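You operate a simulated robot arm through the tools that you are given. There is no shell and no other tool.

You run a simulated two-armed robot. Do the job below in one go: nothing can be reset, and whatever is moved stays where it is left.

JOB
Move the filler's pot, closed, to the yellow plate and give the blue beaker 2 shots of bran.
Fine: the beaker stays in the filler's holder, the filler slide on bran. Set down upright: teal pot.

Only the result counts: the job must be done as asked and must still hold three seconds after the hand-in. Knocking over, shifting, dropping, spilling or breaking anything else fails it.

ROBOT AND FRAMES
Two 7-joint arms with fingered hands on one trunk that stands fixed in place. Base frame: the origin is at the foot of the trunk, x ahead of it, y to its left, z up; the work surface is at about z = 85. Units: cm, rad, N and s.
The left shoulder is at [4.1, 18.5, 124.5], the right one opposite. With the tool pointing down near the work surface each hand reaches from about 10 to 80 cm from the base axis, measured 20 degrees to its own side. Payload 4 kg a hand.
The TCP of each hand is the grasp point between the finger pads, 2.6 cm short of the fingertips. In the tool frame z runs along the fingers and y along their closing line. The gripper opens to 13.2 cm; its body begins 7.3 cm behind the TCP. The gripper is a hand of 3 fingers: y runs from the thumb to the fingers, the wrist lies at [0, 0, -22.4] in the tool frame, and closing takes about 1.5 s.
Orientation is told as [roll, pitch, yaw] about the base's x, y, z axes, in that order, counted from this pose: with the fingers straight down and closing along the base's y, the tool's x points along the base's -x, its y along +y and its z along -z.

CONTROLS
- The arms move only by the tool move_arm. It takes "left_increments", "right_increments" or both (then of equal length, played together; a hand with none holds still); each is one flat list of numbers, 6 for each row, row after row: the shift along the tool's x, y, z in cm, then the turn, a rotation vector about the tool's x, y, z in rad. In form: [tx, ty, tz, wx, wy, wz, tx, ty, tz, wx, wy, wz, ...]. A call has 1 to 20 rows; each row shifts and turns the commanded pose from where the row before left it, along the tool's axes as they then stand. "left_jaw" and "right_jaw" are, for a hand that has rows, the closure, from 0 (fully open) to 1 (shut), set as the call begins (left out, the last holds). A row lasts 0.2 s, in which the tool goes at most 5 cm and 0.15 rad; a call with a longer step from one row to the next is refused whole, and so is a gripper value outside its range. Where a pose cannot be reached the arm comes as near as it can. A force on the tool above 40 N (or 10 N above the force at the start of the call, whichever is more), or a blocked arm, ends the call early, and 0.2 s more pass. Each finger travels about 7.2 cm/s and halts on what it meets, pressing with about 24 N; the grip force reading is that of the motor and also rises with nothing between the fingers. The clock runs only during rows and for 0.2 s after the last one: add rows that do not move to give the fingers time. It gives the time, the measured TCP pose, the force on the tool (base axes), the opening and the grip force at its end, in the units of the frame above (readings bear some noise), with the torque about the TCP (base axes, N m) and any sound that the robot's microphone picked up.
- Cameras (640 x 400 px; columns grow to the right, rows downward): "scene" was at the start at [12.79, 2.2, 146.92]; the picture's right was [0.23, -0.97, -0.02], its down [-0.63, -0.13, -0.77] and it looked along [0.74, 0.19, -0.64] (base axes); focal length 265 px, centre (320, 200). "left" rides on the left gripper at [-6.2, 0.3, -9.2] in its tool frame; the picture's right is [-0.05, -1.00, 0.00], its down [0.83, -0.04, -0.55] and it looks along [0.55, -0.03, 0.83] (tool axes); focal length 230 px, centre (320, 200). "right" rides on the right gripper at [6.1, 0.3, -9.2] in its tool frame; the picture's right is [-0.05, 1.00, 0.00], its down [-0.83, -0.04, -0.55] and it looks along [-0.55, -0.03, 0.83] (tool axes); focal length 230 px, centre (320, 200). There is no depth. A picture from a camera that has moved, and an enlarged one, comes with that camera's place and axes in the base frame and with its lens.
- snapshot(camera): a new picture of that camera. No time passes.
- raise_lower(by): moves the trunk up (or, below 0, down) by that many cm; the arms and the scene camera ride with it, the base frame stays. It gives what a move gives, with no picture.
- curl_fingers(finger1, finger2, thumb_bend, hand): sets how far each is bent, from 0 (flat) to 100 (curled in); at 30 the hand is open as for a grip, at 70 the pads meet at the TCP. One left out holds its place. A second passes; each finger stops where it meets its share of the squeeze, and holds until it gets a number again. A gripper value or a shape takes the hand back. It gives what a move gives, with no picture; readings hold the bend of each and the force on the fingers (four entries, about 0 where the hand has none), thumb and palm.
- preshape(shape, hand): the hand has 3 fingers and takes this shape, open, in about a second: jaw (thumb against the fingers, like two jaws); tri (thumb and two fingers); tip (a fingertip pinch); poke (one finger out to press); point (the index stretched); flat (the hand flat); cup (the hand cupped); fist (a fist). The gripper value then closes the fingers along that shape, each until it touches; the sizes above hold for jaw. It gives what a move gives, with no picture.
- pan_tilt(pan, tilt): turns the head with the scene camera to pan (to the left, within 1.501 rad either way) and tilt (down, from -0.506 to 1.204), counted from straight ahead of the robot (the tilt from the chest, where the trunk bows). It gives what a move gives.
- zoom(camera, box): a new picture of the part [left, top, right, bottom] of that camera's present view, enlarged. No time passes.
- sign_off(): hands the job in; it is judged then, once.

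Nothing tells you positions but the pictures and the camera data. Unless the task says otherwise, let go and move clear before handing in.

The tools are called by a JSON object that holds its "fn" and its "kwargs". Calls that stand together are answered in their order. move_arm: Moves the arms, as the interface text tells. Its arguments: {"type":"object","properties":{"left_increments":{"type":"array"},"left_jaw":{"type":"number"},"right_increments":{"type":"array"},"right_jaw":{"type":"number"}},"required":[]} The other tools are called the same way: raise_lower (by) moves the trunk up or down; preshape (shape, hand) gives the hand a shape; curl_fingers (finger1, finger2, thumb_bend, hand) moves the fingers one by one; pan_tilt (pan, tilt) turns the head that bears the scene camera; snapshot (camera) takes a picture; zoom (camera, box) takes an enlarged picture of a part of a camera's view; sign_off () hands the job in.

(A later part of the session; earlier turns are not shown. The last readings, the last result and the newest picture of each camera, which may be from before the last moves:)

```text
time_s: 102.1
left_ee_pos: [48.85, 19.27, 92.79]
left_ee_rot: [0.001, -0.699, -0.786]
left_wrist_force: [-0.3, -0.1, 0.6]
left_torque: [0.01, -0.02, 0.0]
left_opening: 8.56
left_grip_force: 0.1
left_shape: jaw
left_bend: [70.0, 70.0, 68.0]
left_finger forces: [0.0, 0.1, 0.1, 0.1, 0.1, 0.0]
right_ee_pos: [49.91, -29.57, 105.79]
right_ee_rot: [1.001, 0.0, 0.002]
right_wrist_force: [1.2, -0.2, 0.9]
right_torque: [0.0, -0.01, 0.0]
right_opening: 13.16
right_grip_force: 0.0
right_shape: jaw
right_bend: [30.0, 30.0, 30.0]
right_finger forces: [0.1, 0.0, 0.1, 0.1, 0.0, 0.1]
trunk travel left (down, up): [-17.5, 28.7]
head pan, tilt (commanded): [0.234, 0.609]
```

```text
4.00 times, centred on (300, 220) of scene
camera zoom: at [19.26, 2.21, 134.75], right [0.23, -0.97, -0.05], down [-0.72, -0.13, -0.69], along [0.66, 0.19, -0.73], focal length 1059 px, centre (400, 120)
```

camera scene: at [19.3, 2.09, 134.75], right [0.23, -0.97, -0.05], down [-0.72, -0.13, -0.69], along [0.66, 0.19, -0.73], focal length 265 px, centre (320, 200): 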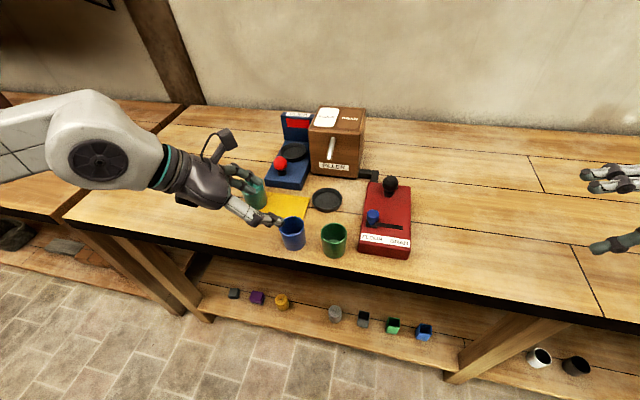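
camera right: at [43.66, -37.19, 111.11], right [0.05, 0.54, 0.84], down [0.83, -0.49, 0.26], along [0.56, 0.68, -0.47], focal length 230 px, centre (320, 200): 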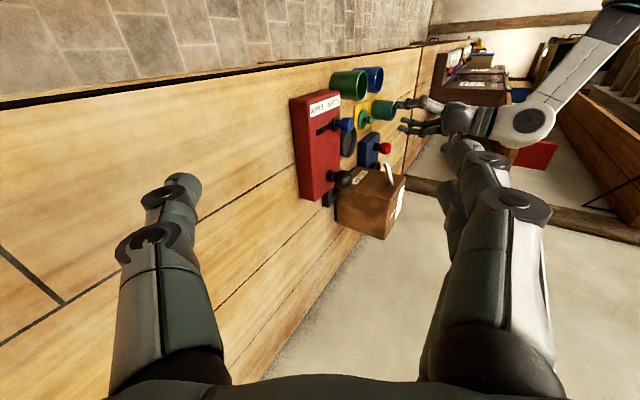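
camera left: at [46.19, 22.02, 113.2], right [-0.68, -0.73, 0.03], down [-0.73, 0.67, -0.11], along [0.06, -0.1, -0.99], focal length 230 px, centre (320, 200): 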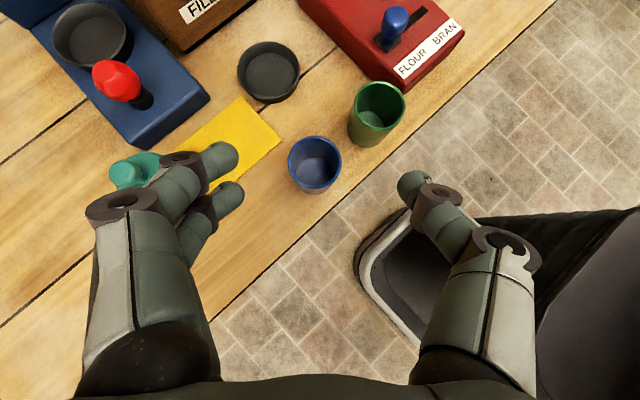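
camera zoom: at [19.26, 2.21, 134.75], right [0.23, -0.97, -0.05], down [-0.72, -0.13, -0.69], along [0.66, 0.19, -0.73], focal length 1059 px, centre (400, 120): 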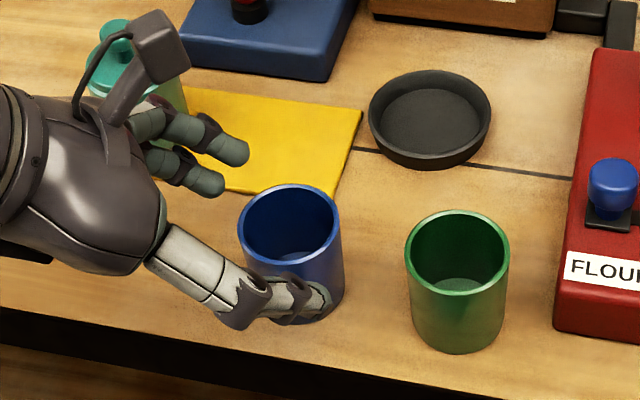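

On track, with the beaker centred between thumb and fingers. I'll finish the approach.

{"fn": "move_arm", "kwargs": {"left_increments": [-0.02, 0.04, 1.3, 0, 0, 0, -0.02, 0.04, 1.3, 0, 0, 0, -0.02, 0.04, 1.24, 0, 0, 0, 0, 0, 0, 0, 0, 0]}}

{"fn": "zoom", "kwargs": {"camera": "left", "box": [180, 60, 460, 260]}}

{"fn": "zoom", "kwargs": {"camera": "scene", "box": [230, 170, 370, 270]}}

{"fn": "zoom", "kwargs": {"camera": "right", "box": [320, 50, 440, 150]}}

```text
time_s: 103.1
left_ee_pos: [50.71, 17.76, 89.97]
left_ee_rot: [0.0, -0.7, -0.784]
left_wrist_force: [0.5, -0.3, 0.2]
left_torque: [-0.03, -0.01, 0.0]
left_opening: 8.53
left_grip_force: 0.0
left_shape: jaw
left_bend: [70.0, 70.0, 68.0]
left_finger forces: [0.0, 0.1, 0.0, 0.0, 0.0, 0.0]
right_ee_pos: [50.03, -29.58, 105.77]
right_ee_rot: [1.0, 0.002, 0.0]
right_wrist_force: [-0.5, -0.2, -0.5]
right_torque: [0.04, -0.01, 0.02]
right_opening: 13.2
right_grip_force: 0.2
right_shape: jaw
right_bend: [30.0, 30.0, 30.0]
right_finger forces: [0.0, 0.1, 0.0, 0.1, 0.1, 0.0]
trunk travel left (down, up): [-17.5, 28.7]
head pan, tilt (commanded): [0.234, 0.609]
```

```text
2.00 times, centred on (320, 160) of left
camera zoom: at [50.06, 18.8, 100.91], right [-0.68, -0.73, 0.03], down [-0.73, 0.67, -0.11], along [0.06, -0.1, -0.99], focal length 460 px, centre (320, 280)
```

zoom: 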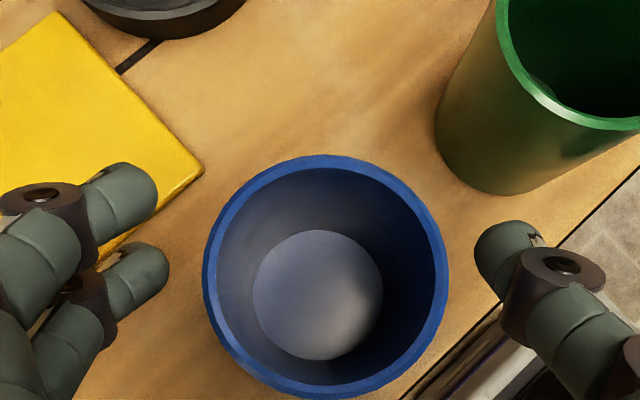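

```text
4.00 times, centred on (300, 220) of scene
camera zoom: at [19.25, 2.21, 134.76], right [0.23, -0.97, -0.05], down [-0.71, -0.13, -0.69], along [0.66, 0.19, -0.73], focal length 1059 px, centre (400, 120)
```

zoom: 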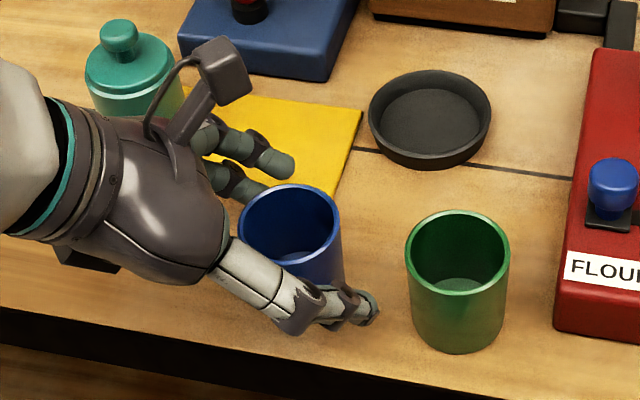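

```text
4.00 times, centred on (380, 100) of right
camera zoom: at [43.72, -37.17, 111.05], right [0.05, 0.54, 0.84], down [0.83, -0.49, 0.26], along [0.55, 0.68, -0.47], focal length 920 px, centre (80, 600)
```

zoom: 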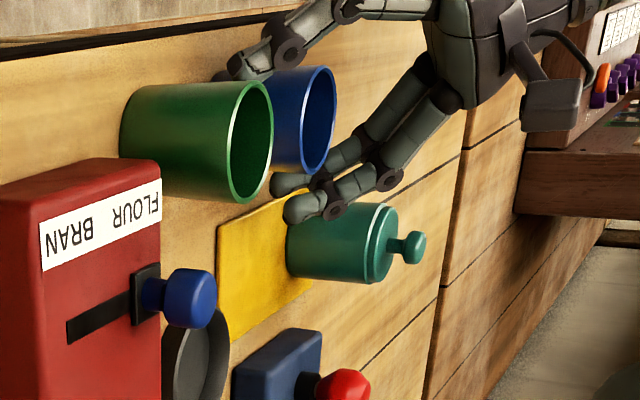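

The beaker sits right at the grasp point. I'll close on it.

{"fn": "move_arm", "kwargs": {"left_increments": [0, 0, 0, 0, 0, 0, 0, 0, 0, 0, 0, 0, 0, 0, 0, 0, 0, 0, 0, 0, 0, 0, 0, 0, 0, 0, 0, 0, 0, 0, 0, 0, 0, 0, 0, 0, 0, 0, 0, 0, 0, 0], "left_jaw": 0.8}}

{"fn": "zoom", "kwargs": {"camera": "left", "box": [180, 60, 460, 260]}}

{"fn": "zoom", "kwargs": {"camera": "scene", "box": [230, 170, 370, 270]}}

```text
time_s: 104.7
left_ee_pos: [50.67, 17.65, 89.81]
left_ee_rot: [0.0, -0.7, -0.783]
left_wrist_force: [1.3, -0.3, 0.4]
left_torque: [0.01, -0.01, 0.0]
left_opening: 3.73
left_grip_force: 24.4
left_shape: jaw
left_bend: [73.0, 74.0, 71.0]
left_finger forces: [8.6, 9.8, 0.0, 0.1, 19.7, 0.0]
right_ee_pos: [49.89, -29.59, 105.72]
right_ee_rot: [1.001, -0.001, -0.001]
right_wrist_force: [0.7, 0.1, -0.3]
right_torque: [0.01, -0.02, 0.01]
right_opening: 13.2
right_grip_force: 0.0
right_shape: jaw
right_bend: [30.0, 30.0, 30.0]
right_finger forces: [0.0, 0.0, 0.0, 0.0, 0.0, 0.0]
trunk travel left (down, up): [-17.5, 28.7]
head pan, tilt (commanded): [0.234, 0.609]
```

```text
2.00 times, centred on (320, 160) of left
camera zoom: at [50.07, 18.78, 100.91], right [-0.68, -0.73, 0.03], down [-0.73, 0.67, -0.11], along [0.06, -0.1, -0.99], focal length 460 px, centre (320, 280)
```

zoom: 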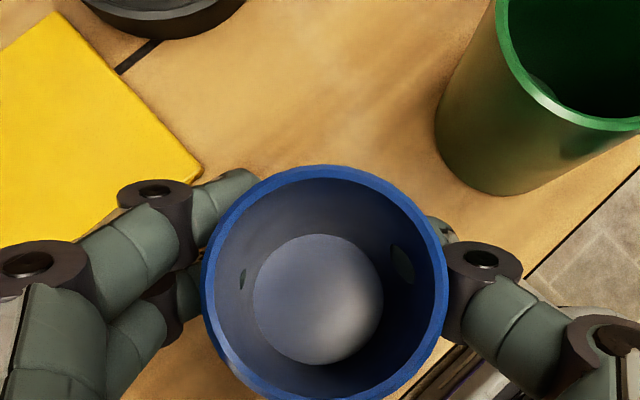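

```text
4.00 times, centred on (300, 220) of scene
camera zoom: at [19.29, 2.18, 134.75], right [0.23, -0.97, -0.05], down [-0.72, -0.13, -0.69], along [0.66, 0.19, -0.73], focal length 1059 px, centre (400, 120)
```

zoom: 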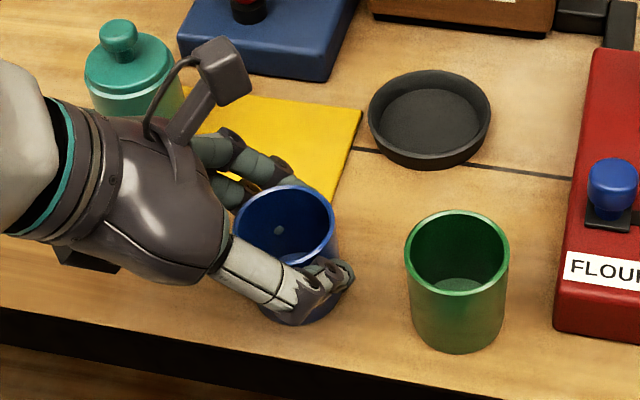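

The beaker is gripped. I'll lift it 3 cm straight up and check that it comes up level.

{"fn": "move_arm", "kwargs": {"left_increments": [-0.25, 0, -0.3, 0, 0, 0, -0.56, 0, -0.665, 0, 0, 0, -0.56, 0, -0.665, 0, 0, 0, -0.56, 0, -0.665, 0, 0, 0, 0, 0, 0, 0, 0, 0]}}

{"fn": "zoom", "kwargs": {"camera": "left", "box": [180, 60, 460, 260]}}

{"fn": "zoom", "kwargs": {"camera": "scene", "box": [230, 150, 370, 270]}}

{"fn": "zoom", "kwargs": {"camera": "right", "box": [320, 50, 440, 150]}}

```text
time_s: 105.9
left_ee_pos: [50.69, 17.52, 92.78]
left_ee_rot: [-0.003, -0.7, -0.784]
left_wrist_force: [1.2, -0.3, -0.7]
left_torque: [-0.03, 0.03, 0.0]
left_opening: 3.63
left_grip_force: 24.4
left_shape: jaw
left_bend: [73.0, 74.0, 71.0]
left_finger forces: [8.1, 10.1, 0.0, 0.1, 19.4, 0.0]
right_ee_pos: [50.0, -29.59, 105.76]
right_ee_rot: [1.0, 0.0, 0.0]
right_wrist_force: [-0.5, -0.7, 0.1]
right_torque: [-0.02, 0.03, 0.02]
right_opening: 13.17
right_grip_force: 0.2
right_shape: jaw
right_bend: [30.0, 30.0, 30.0]
right_finger forces: [0.1, 0.1, 0.1, 0.1, 0.0, 0.1]
trunk travel left (down, up): [-17.5, 28.7]
head pan, tilt (commanded): [0.234, 0.609]
```

```text
2.00 times, centred on (320, 160) of left
camera zoom: at [50.07, 18.74, 103.81], right [-0.68, -0.73, 0.03], down [-0.73, 0.67, -0.11], along [0.06, -0.1, -0.99], focal length 460 px, centre (320, 280)
```

zoom: 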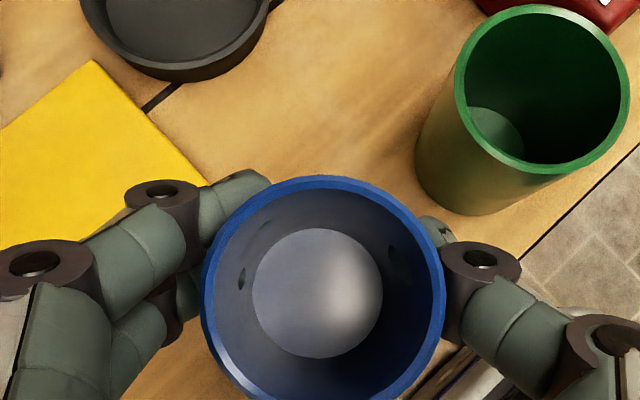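

```text
3.33 times, centred on (300, 210) of scene
camera zoom: at [19.31, 2.19, 134.74], right [0.23, -0.97, -0.05], down [-0.72, -0.13, -0.69], along [0.66, 0.19, -0.73], focal length 882 px, centre (387, 167)
```

zoom: 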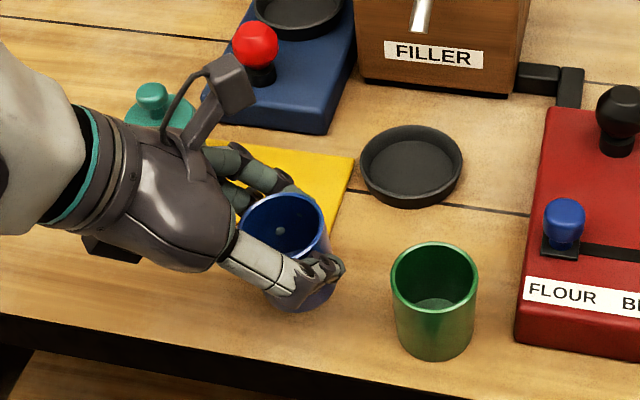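

```text
4.00 times, centred on (380, 100) of right
camera zoom: at [43.77, -37.19, 111.01], right [0.05, 0.54, 0.84], down [0.83, -0.49, 0.26], along [0.55, 0.68, -0.47], focal length 920 px, centre (80, 600)
```

zoom: 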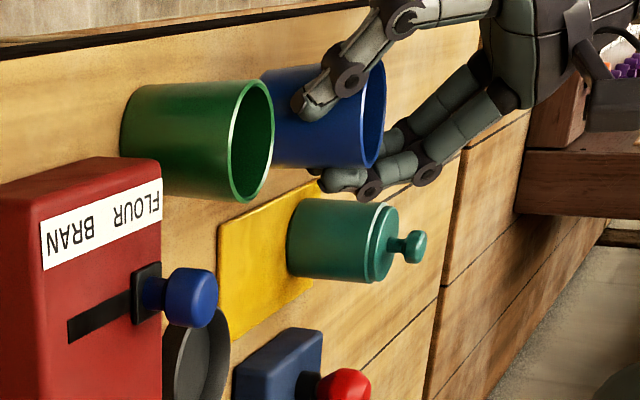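

The beaker is level. I'll move it to in front of the holder at this low height, staying clear of the spout and the green beaker.

{"fn": "move_arm", "kwargs": {"left_increments": [-0.67, 0.52, 0.56, 0, 0, 0, -1.33, 1.03, 1.12, 0, 0, 0, -1.33, 1.03, 1.12, 0, 0, 0, -1.33, 1.03, 1.12, 0, 0, 0, -1.33, 1.03, 1.12, 0, 0, 0, -0.67, 0.52, 0.56, 0, 0, 0, 0, 0, 0, 0, 0, 0]}}

{"fn": "zoom", "kwargs": {"camera": "left", "box": [180, 20, 460, 240]}}

{"fn": "zoom", "kwargs": {"camera": "scene", "box": [250, 110, 390, 230]}}

{"fn": "zoom", "kwargs": {"camera": "right", "box": [320, 80, 440, 200]}}

```text
time_s: 107.5
left_ee_pos: [60.53, 15.21, 92.69]
left_ee_rot: [-0.001, -0.7, -0.784]
left_wrist_force: [-0.4, 0.8, -1.3]
left_torque: [0.02, 0.01, 0.06]
left_opening: 3.61
left_grip_force: 23.9
left_shape: jaw
left_bend: [74.0, 74.0, 71.0]
left_finger forces: [7.9, 10.3, 0.1, 0.1, 19.4, 0.0]
right_ee_pos: [50.06, -29.68, 105.71]
right_ee_rot: [0.999, 0.001, 0.001]
right_wrist_force: [0.2, 0.8, 0.8]
right_torque: [0.01, -0.02, 0.04]
right_opening: 13.19
right_grip_force: 0.0
right_shape: jaw
right_bend: [30.0, 30.0, 30.0]
right_finger forces: [0.0, 0.0, 0.0, 0.0, 0.0, 0.1]
trunk travel left (down, up): [-17.5, 28.7]
head pan, tilt (commanded): [0.234, 0.609]
```

```text
1.82 times, centred on (320, 130) of left
camera zoom: at [59.9, 16.33, 103.8], right [-0.68, -0.73, 0.03], down [-0.73, 0.67, -0.11], along [0.06, -0.1, -0.99], focal length 418 px, centre (320, 327)
```

zoom: 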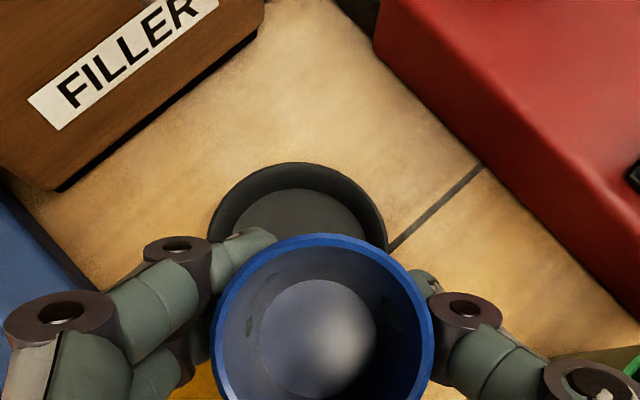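

```text
3.33 times, centred on (320, 170) of scene
camera zoom: at [19.29, 2.19, 134.75], right [0.23, -0.97, -0.05], down [-0.72, -0.13, -0.69], along [0.66, 0.19, -0.73], focal length 882 px, centre (320, 300)
```

zoom: 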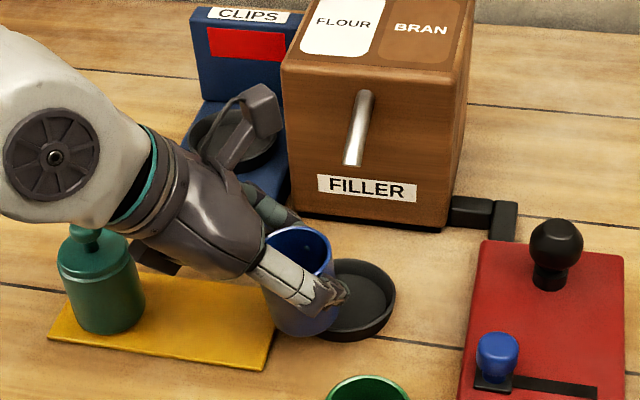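

```text
3.33 times, centred on (380, 140) of right
camera zoom: at [43.75, -37.19, 111.02], right [0.05, 0.54, 0.84], down [0.83, -0.49, 0.26], along [0.55, 0.68, -0.47], focal length 767 px, centre (120, 400)
```

zoom: 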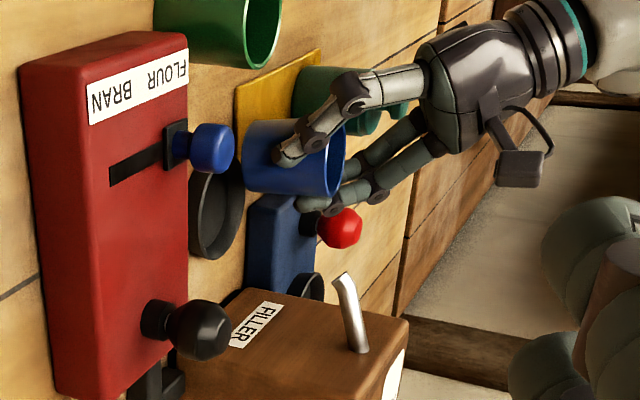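

The holder's centre reads about (64.05, 12.95), and the beaker's axis sits about (-0.35, +0.32) from the grasp point. I'll move the beaker directly over the holder.

{"fn": "move_arm", "kwargs": {"left_increments": [-0.6, 0.16, 0.5, 0, 0, 0, -0.87, 0.23, 0.73, 0, 0, 0, -0.87, 0.23, 0.73, 0, 0, 0, -0.75, 0.2, 0.63, 0, 0, 0, -0.4, 0.09, 0.34, 0, 0, 0, 0, 0, 0, 0, 0, 0]}}

{"fn": "zoom", "kwargs": {"camera": "left", "box": [180, 20, 460, 240]}}

{"fn": "zoom", "kwargs": {"camera": "scene", "box": [270, 120, 360, 220]}}

{"fn": "zoom", "kwargs": {"camera": "right", "box": [330, 90, 420, 180]}}

```text
time_s: 108.9
left_ee_pos: [64.43, 12.49, 92.79]
left_ee_rot: [-0.002, -0.701, -0.782]
left_wrist_force: [-0.2, -0.2, -1.5]
left_torque: [0.03, 0.0, 0.0]
left_opening: 3.59
left_grip_force: 24.2
left_shape: jaw
left_bend: [74.0, 74.0, 71.0]
left_finger forces: [7.9, 10.4, 0.1, 0.1, 19.4, 0.0]
right_ee_pos: [49.95, -29.57, 105.63]
right_ee_rot: [1.001, 0.002, -0.001]
right_wrist_force: [0.2, 0.4, 0.2]
right_torque: [-0.04, -0.01, 0.01]
right_opening: 13.21
right_grip_force: 0.1
right_shape: jaw
right_bend: [30.0, 30.0, 30.0]
right_finger forces: [0.1, 0.0, 0.0, 0.1, 0.0, 0.0]
trunk travel left (down, up): [-17.5, 28.7]
head pan, tilt (commanded): [0.234, 0.609]
```

```text
1.82 times, centred on (320, 130) of left
camera zoom: at [63.83, 13.7, 103.87], right [-0.68, -0.73, 0.03], down [-0.73, 0.67, -0.11], along [0.06, -0.1, -0.99], focal length 418 px, centre (320, 327)
```

zoom: 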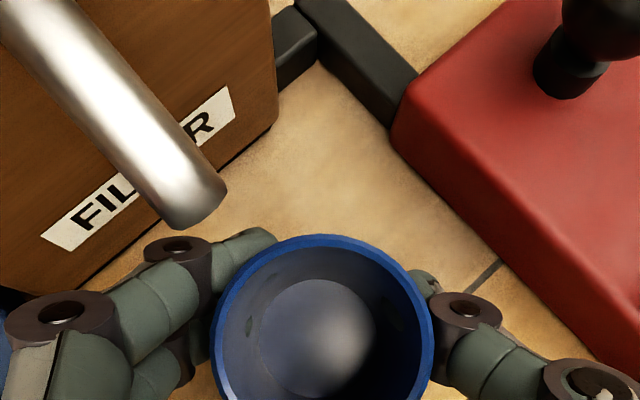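

```text
4.00 times, centred on (315, 170) of scene
camera zoom: at [19.29, 2.2, 134.75], right [0.23, -0.97, -0.05], down [-0.72, -0.13, -0.69], along [0.66, 0.19, -0.73], focal length 1059 px, centre (340, 320)
```

zoom: 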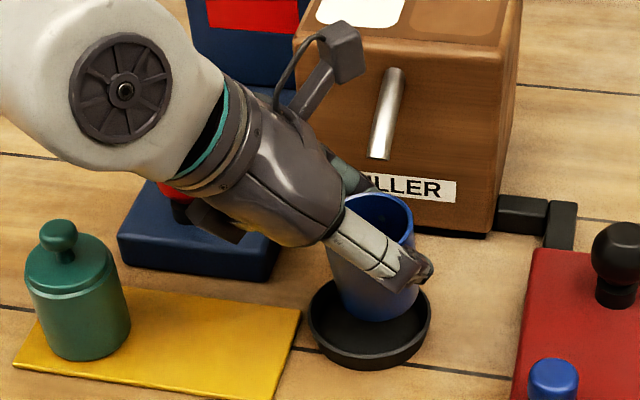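

```text
4.44 times, centred on (375, 135) of right
camera zoom: at [43.75, -37.19, 111.02], right [0.05, 0.54, 0.84], down [0.83, -0.49, 0.26], along [0.55, 0.68, -0.47], focal length 1022 px, centre (76, 489)
```

zoom: 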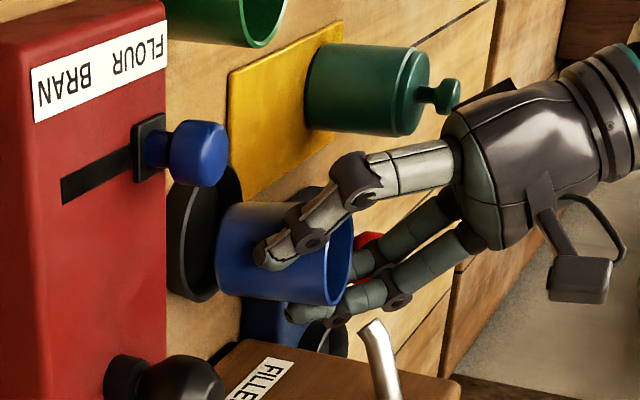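

The beaker is over the holder. I'll zoom in to check its centring before lowering.

{"fn": "zoom", "kwargs": {"camera": "scene", "box": [300, 150, 360, 220]}}

{"fn": "zoom", "kwargs": {"camera": "right", "box": [345, 115, 395, 165]}}

```text
5.71 times, centred on (330, 185) of scene
camera zoom: at [19.29, 2.2, 134.75], right [0.23, -0.97, -0.05], down [-0.72, -0.13, -0.69], along [0.66, 0.19, -0.73], focal length 1513 px, centre (263, 286)
```

zoom: 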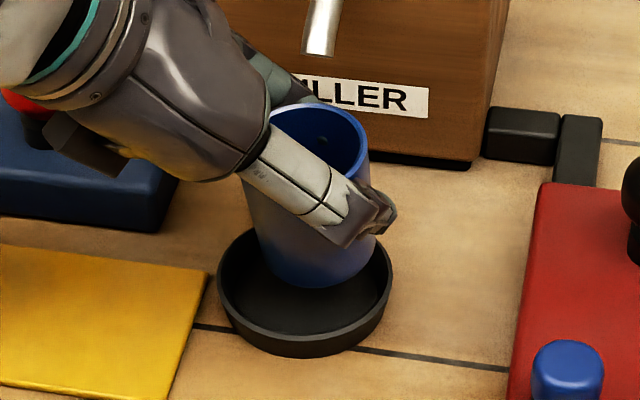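

```text
8.00 times, centred on (370, 140) of right
camera zoom: at [43.75, -37.19, 111.02], right [0.05, 0.54, 0.84], down [0.83, -0.49, 0.26], along [0.55, 0.68, -0.47], focal length 1841 px, centre (-80, 680)
```

zoom: 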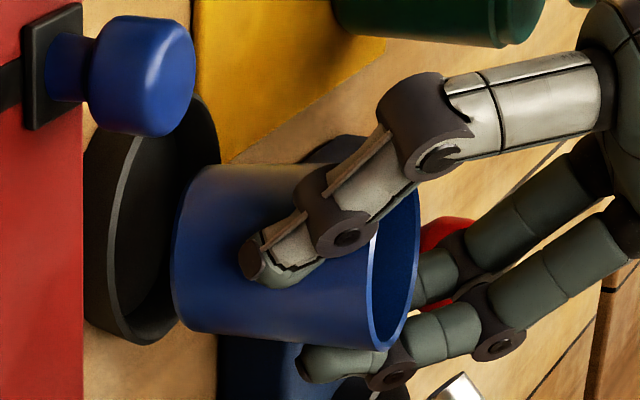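

Two cameras agree the beaker is off-centre by about (+0.5, -0.43). I'll correct that and then lower part-way.

{"fn": "move_arm", "kwargs": {"left_increments": [0.5, -0.05, -0.42, 0, 0, 0, 0.32, 0, 0.38, 0, 0, 0, 0.32, 0, 0.38, 0, 0, 0, 0.32, 0, 0.38, 0, 0, 0, 0, 0, 0, 0, 0, 0]}}

{"fn": "zoom", "kwargs": {"camera": "scene", "box": [300, 150, 360, 220]}}

{"fn": "zoom", "kwargs": {"camera": "right", "box": [345, 115, 395, 165]}}

```text
time_s: 110.1
left_ee_pos: [64.01, 13.01, 91.36]
left_ee_rot: [-0.001, -0.698, -0.784]
left_wrist_force: [0.8, 0.3, -1.3]
left_torque: [0.01, -0.06, -0.01]
left_opening: 3.6
left_grip_force: 23.5
left_shape: jaw
left_bend: [74.0, 74.0, 71.0]
left_finger forces: [7.9, 10.3, 0.1, 0.0, 19.4, 0.1]
right_ee_pos: [50.06, -29.58, 105.73]
right_ee_rot: [0.999, 0.002, -0.001]
right_wrist_force: [0.1, 0.2, -0.8]
right_torque: [-0.01, 0.01, 0.01]
right_opening: 13.18
right_grip_force: 0.0
right_shape: jaw
right_bend: [30.0, 30.0, 30.0]
right_finger forces: [0.0, 0.0, 0.1, 0.0, 0.1, 0.0]
trunk travel left (down, up): [-17.5, 28.7]
head pan, tilt (commanded): [0.234, 0.609]
```

```text
5.71 times, centred on (330, 185) of scene
camera zoom: at [19.31, 2.18, 134.75], right [0.23, -0.97, -0.05], down [-0.72, -0.13, -0.69], along [0.66, 0.19, -0.73], focal length 1513 px, centre (263, 286)
```

zoom: 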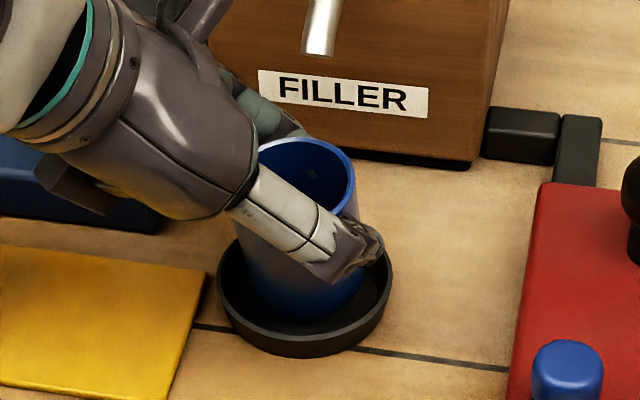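

```text
8.00 times, centred on (370, 140) of right
camera zoom: at [43.76, -37.2, 111.01], right [0.05, 0.54, 0.84], down [0.83, -0.49, 0.26], along [0.55, 0.68, -0.47], focal length 1841 px, centre (-80, 680)
```

zoom: 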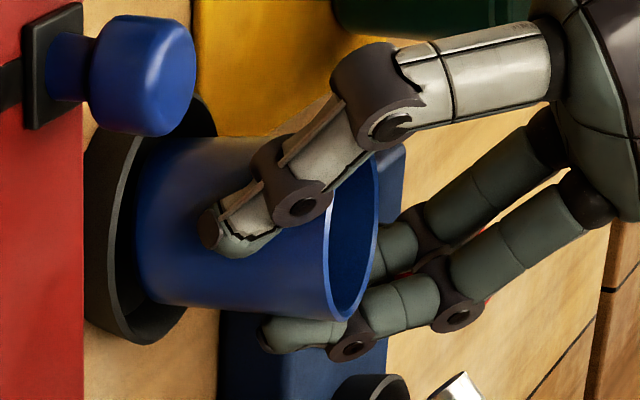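

Well centred in both views. I'll lower the last 1.4 cm with fine steps at the end.

{"fn": "move_arm", "kwargs": {"left_increments": [0.26, 0, 0.306, 0, 0, 0, 0.26, 0, 0.306, 0, 0, 0, 0.13, 0, 0.153, 0, 0, 0, 0.1, 0, 0.115, 0, 0, 0, 0, 0, 0, 0, 0, 0]}}

{"fn": "zoom", "kwargs": {"camera": "scene", "box": [300, 150, 360, 220]}}

{"fn": "zoom", "kwargs": {"camera": "right", "box": [345, 115, 395, 165]}}

```text
time_s: 111.3
left_ee_pos: [64.04, 12.93, 90.2]
left_ee_rot: [0.002, -0.703, -0.786]
left_wrist_force: [1.2, -1.5, 5.3]
left_torque: [0.04, 0.06, -0.02]
left_opening: 3.59
left_grip_force: 23.8
left_shape: jaw
left_bend: [74.0, 74.0, 71.0]
left_finger forces: [10.1, 10.9, 0.0, 0.0, 20.0, 0.1]
right_ee_pos: [49.92, -29.6, 105.73]
right_ee_rot: [0.999, 0.0, 0.001]
right_wrist_force: [-0.6, -0.7, -0.2]
right_torque: [-0.01, -0.03, 0.0]
right_opening: 13.18
right_grip_force: 0.1
right_shape: jaw
right_bend: [30.0, 30.0, 30.0]
right_finger forces: [0.1, 0.0, 0.1, 0.1, 0.0, 0.0]
trunk travel left (down, up): [-17.5, 28.7]
head pan, tilt (commanded): [0.234, 0.609]
```

```text
5.71 times, centred on (330, 185) of scene
camera zoom: at [19.25, 2.15, 134.76], right [0.23, -0.97, -0.05], down [-0.71, -0.13, -0.69], along [0.66, 0.19, -0.73], focal length 1513 px, centre (263, 286)
```

zoom: 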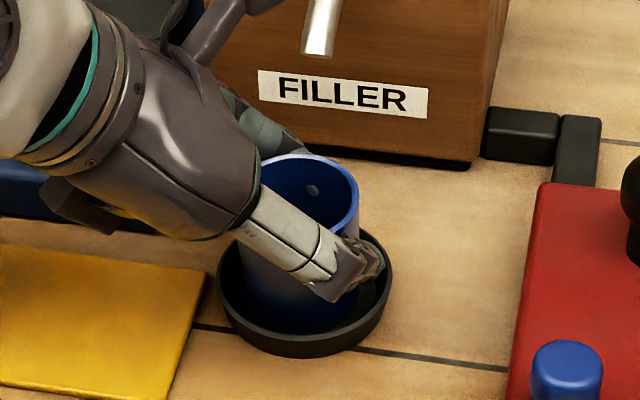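

```text
8.00 times, centred on (370, 140) of right
camera zoom: at [43.71, -37.23, 111.04], right [0.05, 0.54, 0.84], down [0.83, -0.49, 0.26], along [0.55, 0.68, -0.47], focal length 1841 px, centre (-80, 680)
```

zoom: 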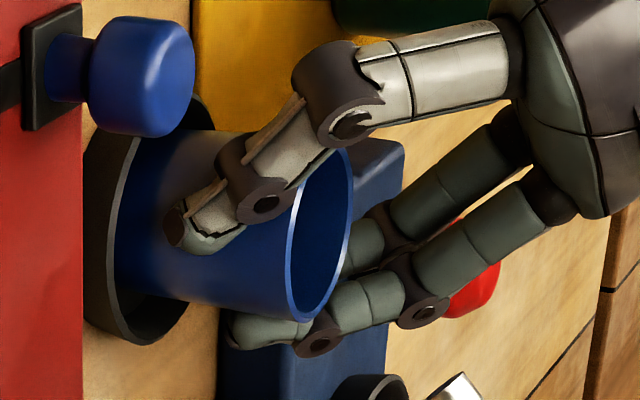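

The beaker has touched the holder floor at +5 N. I'll open the hand to release it.

{"fn": "move_arm", "kwargs": {"left_increments": [-0.05, 0, -0.06, 0, 0, 0, 0, 0, 0, 0, 0, 0, 0, 0, 0, 0, 0, 0, 0, 0, 0, 0, 0, 0, 0, 0, 0, 0, 0, 0], "left_jaw": 0.36}}

{"fn": "zoom", "kwargs": {"camera": "left", "box": [180, 60, 460, 260]}}

{"fn": "zoom", "kwargs": {"camera": "scene", "box": [300, 150, 360, 220]}}

{"fn": "zoom", "kwargs": {"camera": "right", "box": [345, 115, 395, 165]}}

```text
time_s: 112.5
left_ee_pos: [63.91, 12.9, 90.14]
left_ee_rot: [0.001, -0.698, -0.784]
left_wrist_force: [-0.8, 0.2, 0.0]
left_torque: [-0.03, -0.01, 0.0]
left_opening: 8.38
left_grip_force: 0.0
left_shape: jaw
left_bend: [71.0, 71.0, 68.0]
left_finger forces: [0.0, 0.0, 0.0, 0.0, 0.1, 0.1]
right_ee_pos: [50.04, -29.54, 105.66]
right_ee_rot: [1.001, -0.001, 0.001]
right_wrist_force: [0.4, 0.1, 0.0]
right_torque: [-0.02, 0.01, 0.01]
right_opening: 13.21
right_grip_force: 0.0
right_shape: jaw
right_bend: [30.0, 30.0, 30.0]
right_finger forces: [0.0, 0.0, 0.0, 0.1, 0.0, 0.0]
trunk travel left (down, up): [-17.5, 28.7]
head pan, tilt (commanded): [0.234, 0.609]
```

```text
2.00 times, centred on (320, 160) of left
camera zoom: at [63.35, 14.06, 101.31], right [-0.68, -0.73, 0.03], down [-0.73, 0.67, -0.11], along [0.06, -0.1, -0.99], focal length 460 px, centre (320, 280)
```

zoom: 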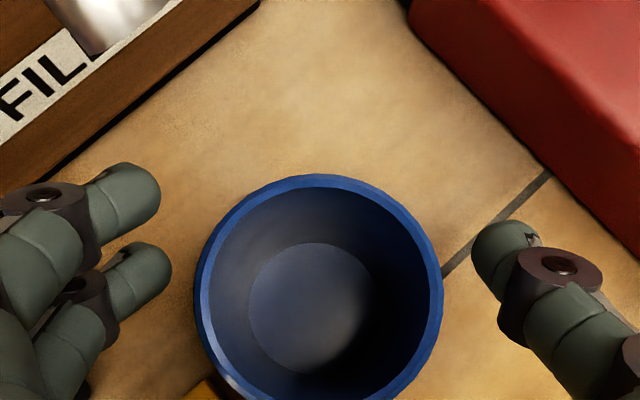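

```text
5.71 times, centred on (330, 185) of scene
camera zoom: at [19.28, 2.18, 134.75], right [0.23, -0.97, -0.05], down [-0.72, -0.13, -0.69], along [0.66, 0.19, -0.73], focal length 1513 px, centre (263, 286)
```

zoom: 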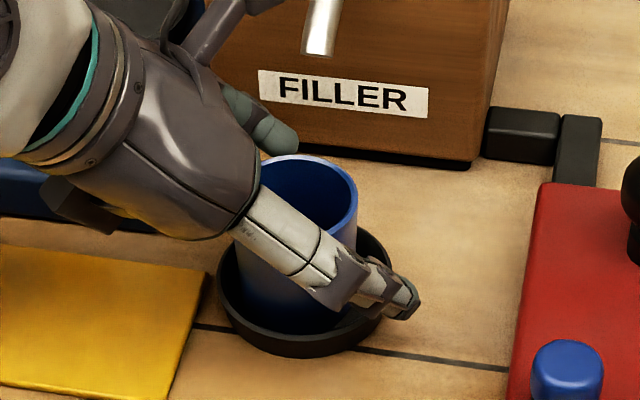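

```text
8.00 times, centred on (370, 140) of right
camera zoom: at [43.74, -37.2, 111.02], right [0.05, 0.54, 0.84], down [0.83, -0.49, 0.26], along [0.55, 0.68, -0.47], focal length 1841 px, centre (-80, 680)
```

zoom: 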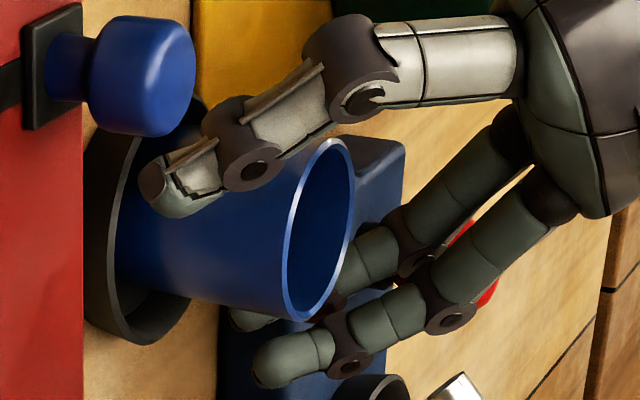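

The beaker is released in the holder. I'll retreat the left hand along its approach line and then move it well away.

{"fn": "move_arm", "kwargs": {"left_increments": [0, 0, -1.2, 0, 0, 0, 0, 0, -2.2, 0, 0, 0, 0, 0, -2.8, 0, 0, 0, 0, 0, -2.8, 0, 0, 0, 0, 0, -3, 0, 0, 0, 0, 0, -4, 0, 0, 0, 0, 0, -4, 0, 0, 0]}}

{"fn": "zoom", "kwargs": {"camera": "scene", "box": [230, 100, 430, 260]}}

{"fn": "snapshot", "kwargs": {"camera": "left"}}

{"fn": "zoom", "kwargs": {"camera": "right", "box": [290, 60, 430, 200]}}

```text
time_s: 114.1
left_ee_pos: [54.79, 22.1, 105.5]
left_ee_rot: [-0.004, -0.7, -0.785]
left_wrist_force: [0.5, 0.6, 0.2]
left_torque: [0.01, 0.01, 0.0]
left_opening: 8.4
left_grip_force: 0.0
left_shape: jaw
left_bend: [71.0, 71.0, 68.0]
left_finger forces: [0.0, 0.0, 0.1, 0.0, 0.0, 0.0]
right_ee_pos: [49.9, -29.54, 105.75]
right_ee_rot: [1.0, 0.0, -0.001]
right_wrist_force: [0.6, -0.2, -0.4]
right_torque: [-0.04, 0.01, 0.01]
right_opening: 13.21
right_grip_force: 0.1
right_shape: jaw
right_bend: [30.0, 30.0, 30.0]
right_finger forces: [0.0, 0.1, 0.1, 0.0, 0.0, 0.0]
trunk travel left (down, up): [-17.5, 28.7]
head pan, tilt (commanded): [0.234, 0.609]
```

```text
2.50 times, centred on (330, 180) of scene
camera zoom: at [19.16, 2.24, 134.77], right [0.23, -0.97, -0.05], down [-0.71, -0.13, -0.69], along [0.66, 0.19, -0.73], focal length 662 px, centre (295, 250)
```

zoom: 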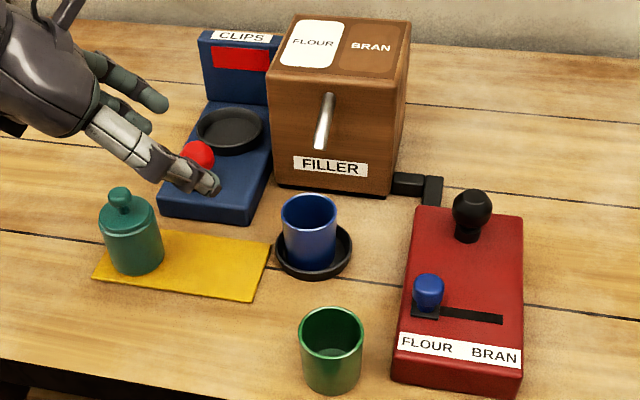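

```text
taken
camera left: at [54.16, 23.21, 116.63], right [-0.68, -0.73, 0.03], down [-0.73, 0.67, -0.11], along [0.06, -0.1, -0.99], focal length 230 px, centre (320, 200)
```

left: 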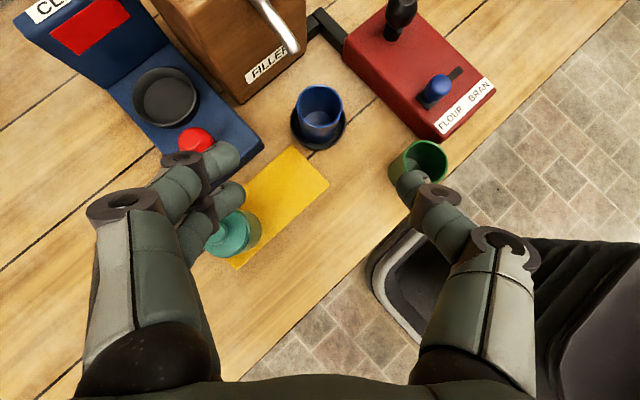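

```text
2.86 times, centred on (360, 130) of right
camera zoom: at [43.63, -37.16, 111.1], right [0.05, 0.54, 0.84], down [0.83, -0.49, 0.26], along [0.55, 0.68, -0.47], focal length 657 px, centre (206, 400)
```

zoom: 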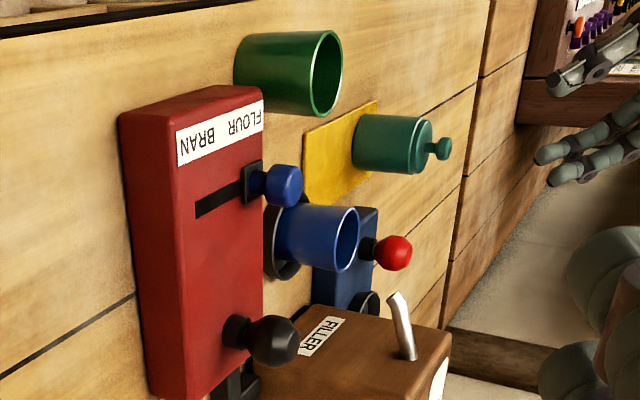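

Both containers are where they should be. Now for the control panel: I'll withdraw the left arm and bring the right hand over the panel, pointing straight down, to look closely at the slider and the black knob.

{"fn": "move_arm", "kwargs": {"left_increments": [1.43, 0.85, -2.25, 0, 0, 0, 1.43, 0.85, -2.25, 0, 0, 0, 1.43, 0.85, -2.25, 0, 0, 0, 1.43, 0.85, -2.25, 0, 0, 0, 1.43, 0.85, -2.25, 0, 0, 0, 0, 0, 0, 0, 0, 0, 0, 0, 0, 0, 0, 0, 0, 0, 0, 0, 0, 0, 0, 0, 0, 0, 0, 0, 0, 0, 0, 0, 0, 0, 0, 0, 0, 0, 0, 0, 0, 0, 0, 0, 0, 0, 0, 0, 0, 0, 0, 0, 0, 0, 0, 0, 0, 0, 0, 0, 0, 0, 0, 0, 0, 0, 0, 0, 0, 0], "right_increments": [0, 0, 0, 0.125, 0, 0, 0, 0, 0, 0.125, 0, 0, 0, 0, 0, 0.125, 0, 0, 0, 0, 0, 0.125, 0, 0, 0, 0, 0, 0.125, 0, 0, 0, 0, 0, 0.125, 0, 0, 0, 0, 0, 0.125, 0, 0, 0, 0, 0, 0.125, 0, 0, 0, 3.7, -0.9, 0, 0, 0, 0, 3.7, -0.9, 0, 0, 0, 0, 3.7, -0.9, 0, 0, 0, 0, 3.7, -0.9, 0, 0, 0, 0, 3.7, -0.9, 0, 0, 0, 0, 3.7, -0.9, 0, 0, 0, 0, 3.6, -0.9, 0, 0, 0, 0, 2.5, 0, 0, 0, 0]}}

{"fn": "snapshot", "kwargs": {"camera": "right"}}

{"fn": "snapshot", "kwargs": {"camera": "scene"}}

```text
time_s: 117.5
left_ee_pos: [48.97, 34.23, 109.57]
left_ee_rot: [-0.003, -0.699, -0.784]
left_wrist_force: [0.5, -0.1, 0.4]
left_torque: [0.01, -0.02, 0.01]
left_opening: 8.41
left_grip_force: 0.1
left_shape: jaw
left_bend: [71.0, 71.0, 68.0]
left_finger forces: [0.1, 0.0, 0.0, 0.0, 0.0, 0.0]
right_ee_pos: [49.87, -1.21, 111.91]
right_ee_rot: [-0.002, 0.002, 0.001]
right_wrist_force: [-0.4, 0.3, 0.4]
right_torque: [-0.02, -0.06, 0.0]
right_opening: 13.19
right_grip_force: 0.1
right_shape: jaw
right_bend: [30.0, 30.0, 30.0]
right_finger forces: [0.1, 0.0, 0.0, 0.0, 0.0, 0.0]
trunk travel left (down, up): [-17.5, 28.7]
head pan, tilt (commanded): [0.234, 0.609]
```

```text
taken
camera right: at [43.67, -0.86, 121.25], right [0.05, 1.0, 0.0], down [0.83, -0.04, 0.55], along [0.55, -0.03, -0.83], focal length 230 px, centre (320, 200)
```

right: 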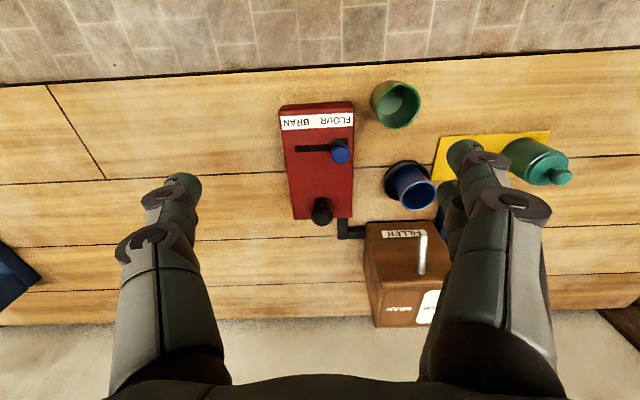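

```text
taken
camera scene: at [19.3, 2.29, 134.74], right [0.23, -0.97, -0.05], down [-0.72, -0.13, -0.69], along [0.66, 0.19, -0.73], focal length 265 px, centre (320, 200)
```

scene: 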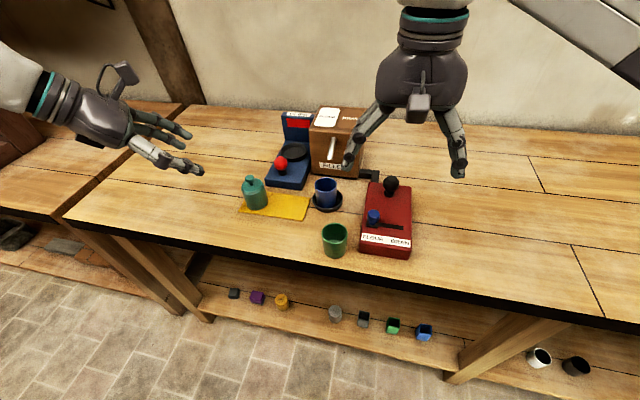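

{"fn": "zoom", "kwargs": {"camera": "right", "box": [270, 90, 370, 240]}}

{"fn": "zoom", "kwargs": {"camera": "scene", "box": [350, 165, 420, 265]}}

{"fn": "zoom", "kwargs": {"camera": "left", "box": [300, 0, 560, 160]}}

```text
2.67 times, centred on (320, 165) of right
camera zoom: at [43.67, -0.86, 121.25], right [0.05, 1.0, 0.0], down [0.83, -0.04, 0.55], along [0.55, -0.03, -0.83], focal length 614 px, centre (320, 293)
```

zoom: 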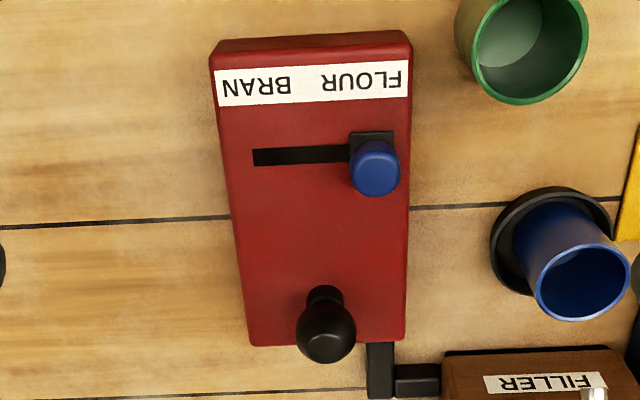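

```text
4.00 times, centred on (385, 215) of scene
camera zoom: at [19.3, 2.29, 134.74], right [0.23, -0.97, -0.05], down [-0.72, -0.13, -0.69], along [0.66, 0.19, -0.73], focal length 1059 px, centre (60, 140)
```

zoom: 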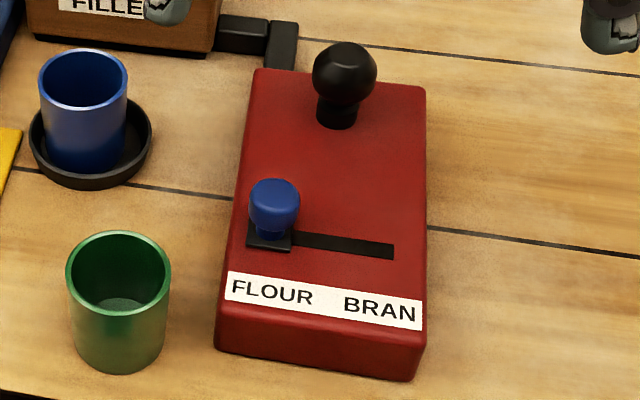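

```text
2.46 times, centred on (430, 80) of left
camera zoom: at [48.31, 35.33, 120.51], right [-0.68, -0.73, 0.03], down [-0.73, 0.67, -0.11], along [0.06, -0.1, -0.99], focal length 566 px, centre (49, 495)
```

zoom: 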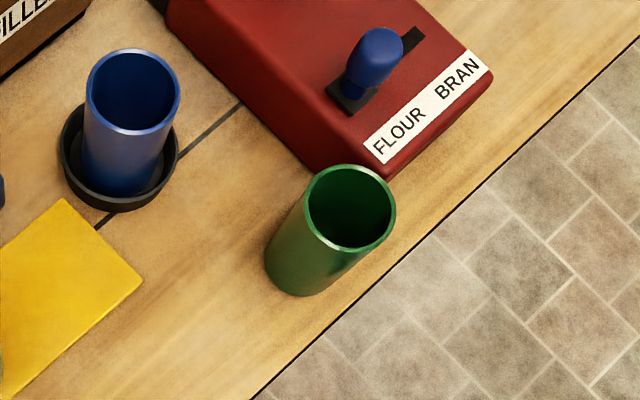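

The panel top is at z≈89.2. The slider knob is at about (55.7, 1.4, 91.6) at the FLOUR end, with its slot running to y≈-5. The black ball is at about (65.45, -1.6, 92.7). I'll close the right hand into a blunt prong and position it on the slider's left (+y) side.

{"fn": "move_arm", "kwargs": {"right_increments": [-1.17, 1.16, 2.0, 0, 0, 0, -1.17, 1.16, 2.0, 0, 0, 0, -1.17, 1.16, 2.0, 0, 0, 0, -1.17, 1.16, 2.0, 0, 0, 0, -1.15, 1.17, 2.0, 0, 0, 0, 0, 0, 1.0, 0, 0, 0, 0, 0, 0, 0, 0, 0, 0, 0, 0, 0, 0, 0, 0, 0, 0, 0, 0, 0], "right_jaw": 1.0}}

{"fn": "snapshot", "kwargs": {"camera": "right"}}

{"fn": "zoom", "kwargs": {"camera": "scene", "box": [310, 130, 430, 260]}}

{"fn": "zoom", "kwargs": {"camera": "left", "box": [300, 0, 560, 160]}}

```text
time_s: 119.5
left_ee_pos: [48.95, 34.09, 109.55]
left_ee_rot: [-0.003, -0.7, -0.784]
left_wrist_force: [0.2, 0.1, 0.0]
left_torque: [-0.01, 0.01, -0.03]
left_opening: 8.44
left_grip_force: 0.0
left_shape: jaw
left_bend: [71.0, 71.0, 68.0]
left_finger forces: [0.0, 0.1, 0.0, 0.1, 0.1, 0.1]
right_ee_pos: [55.9, 4.46, 101.04]
right_ee_rot: [-0.001, 0.0, 0.001]
right_wrist_force: [0.1, -0.6, -0.4]
right_torque: [-0.04, -0.01, 0.0]
right_opening: 0.01
right_grip_force: 24.1
right_shape: jaw
right_bend: [63.0, 63.0, 66.0]
right_finger forces: [0.1, 0.0, 0.0, 0.1, 0.1, 0.1]
trunk travel left (down, up): [-17.5, 28.7]
head pan, tilt (commanded): [0.234, 0.609]
```

```text
taken
camera right: at [49.64, 4.79, 110.31], right [0.05, 1.0, 0.0], down [0.83, -0.04, 0.55], along [0.55, -0.03, -0.83], focal length 230 px, centre (320, 200)
```

right: 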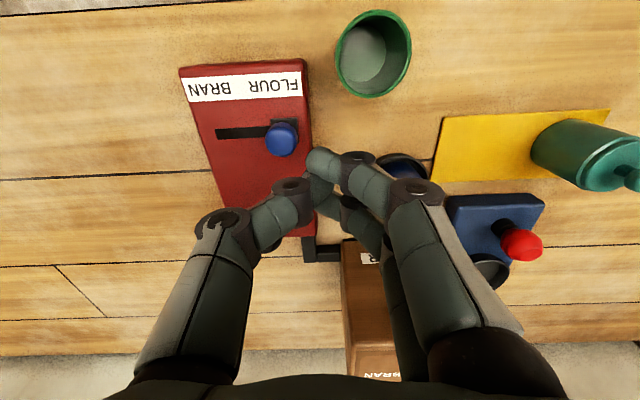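

```text
3.08 times, centred on (370, 195) of scene
camera zoom: at [19.29, 2.21, 134.75], right [0.23, -0.97, -0.05], down [-0.72, -0.13, -0.69], along [0.66, 0.19, -0.73], focal length 814 px, centre (166, 215)
```

zoom: 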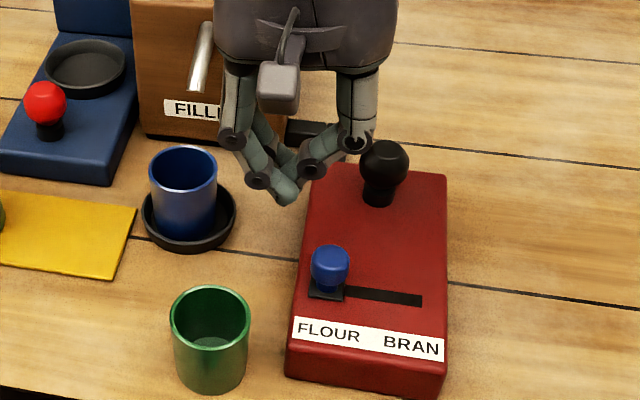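

```text
2.46 times, centred on (430, 80) of left
camera zoom: at [48.29, 35.26, 120.54], right [-0.68, -0.73, 0.03], down [-0.73, 0.67, -0.11], along [0.06, -0.1, -0.99], focal length 566 px, centre (49, 495)
```

zoom: 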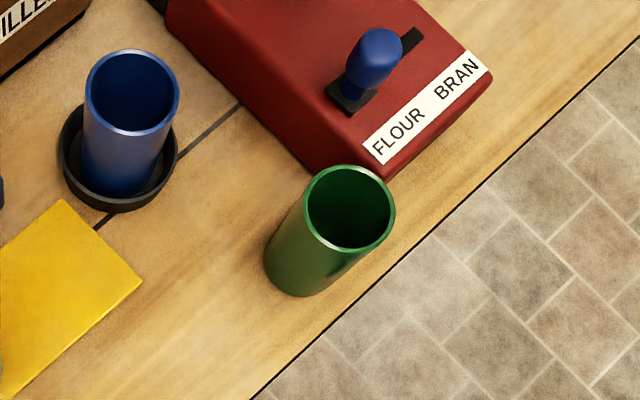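

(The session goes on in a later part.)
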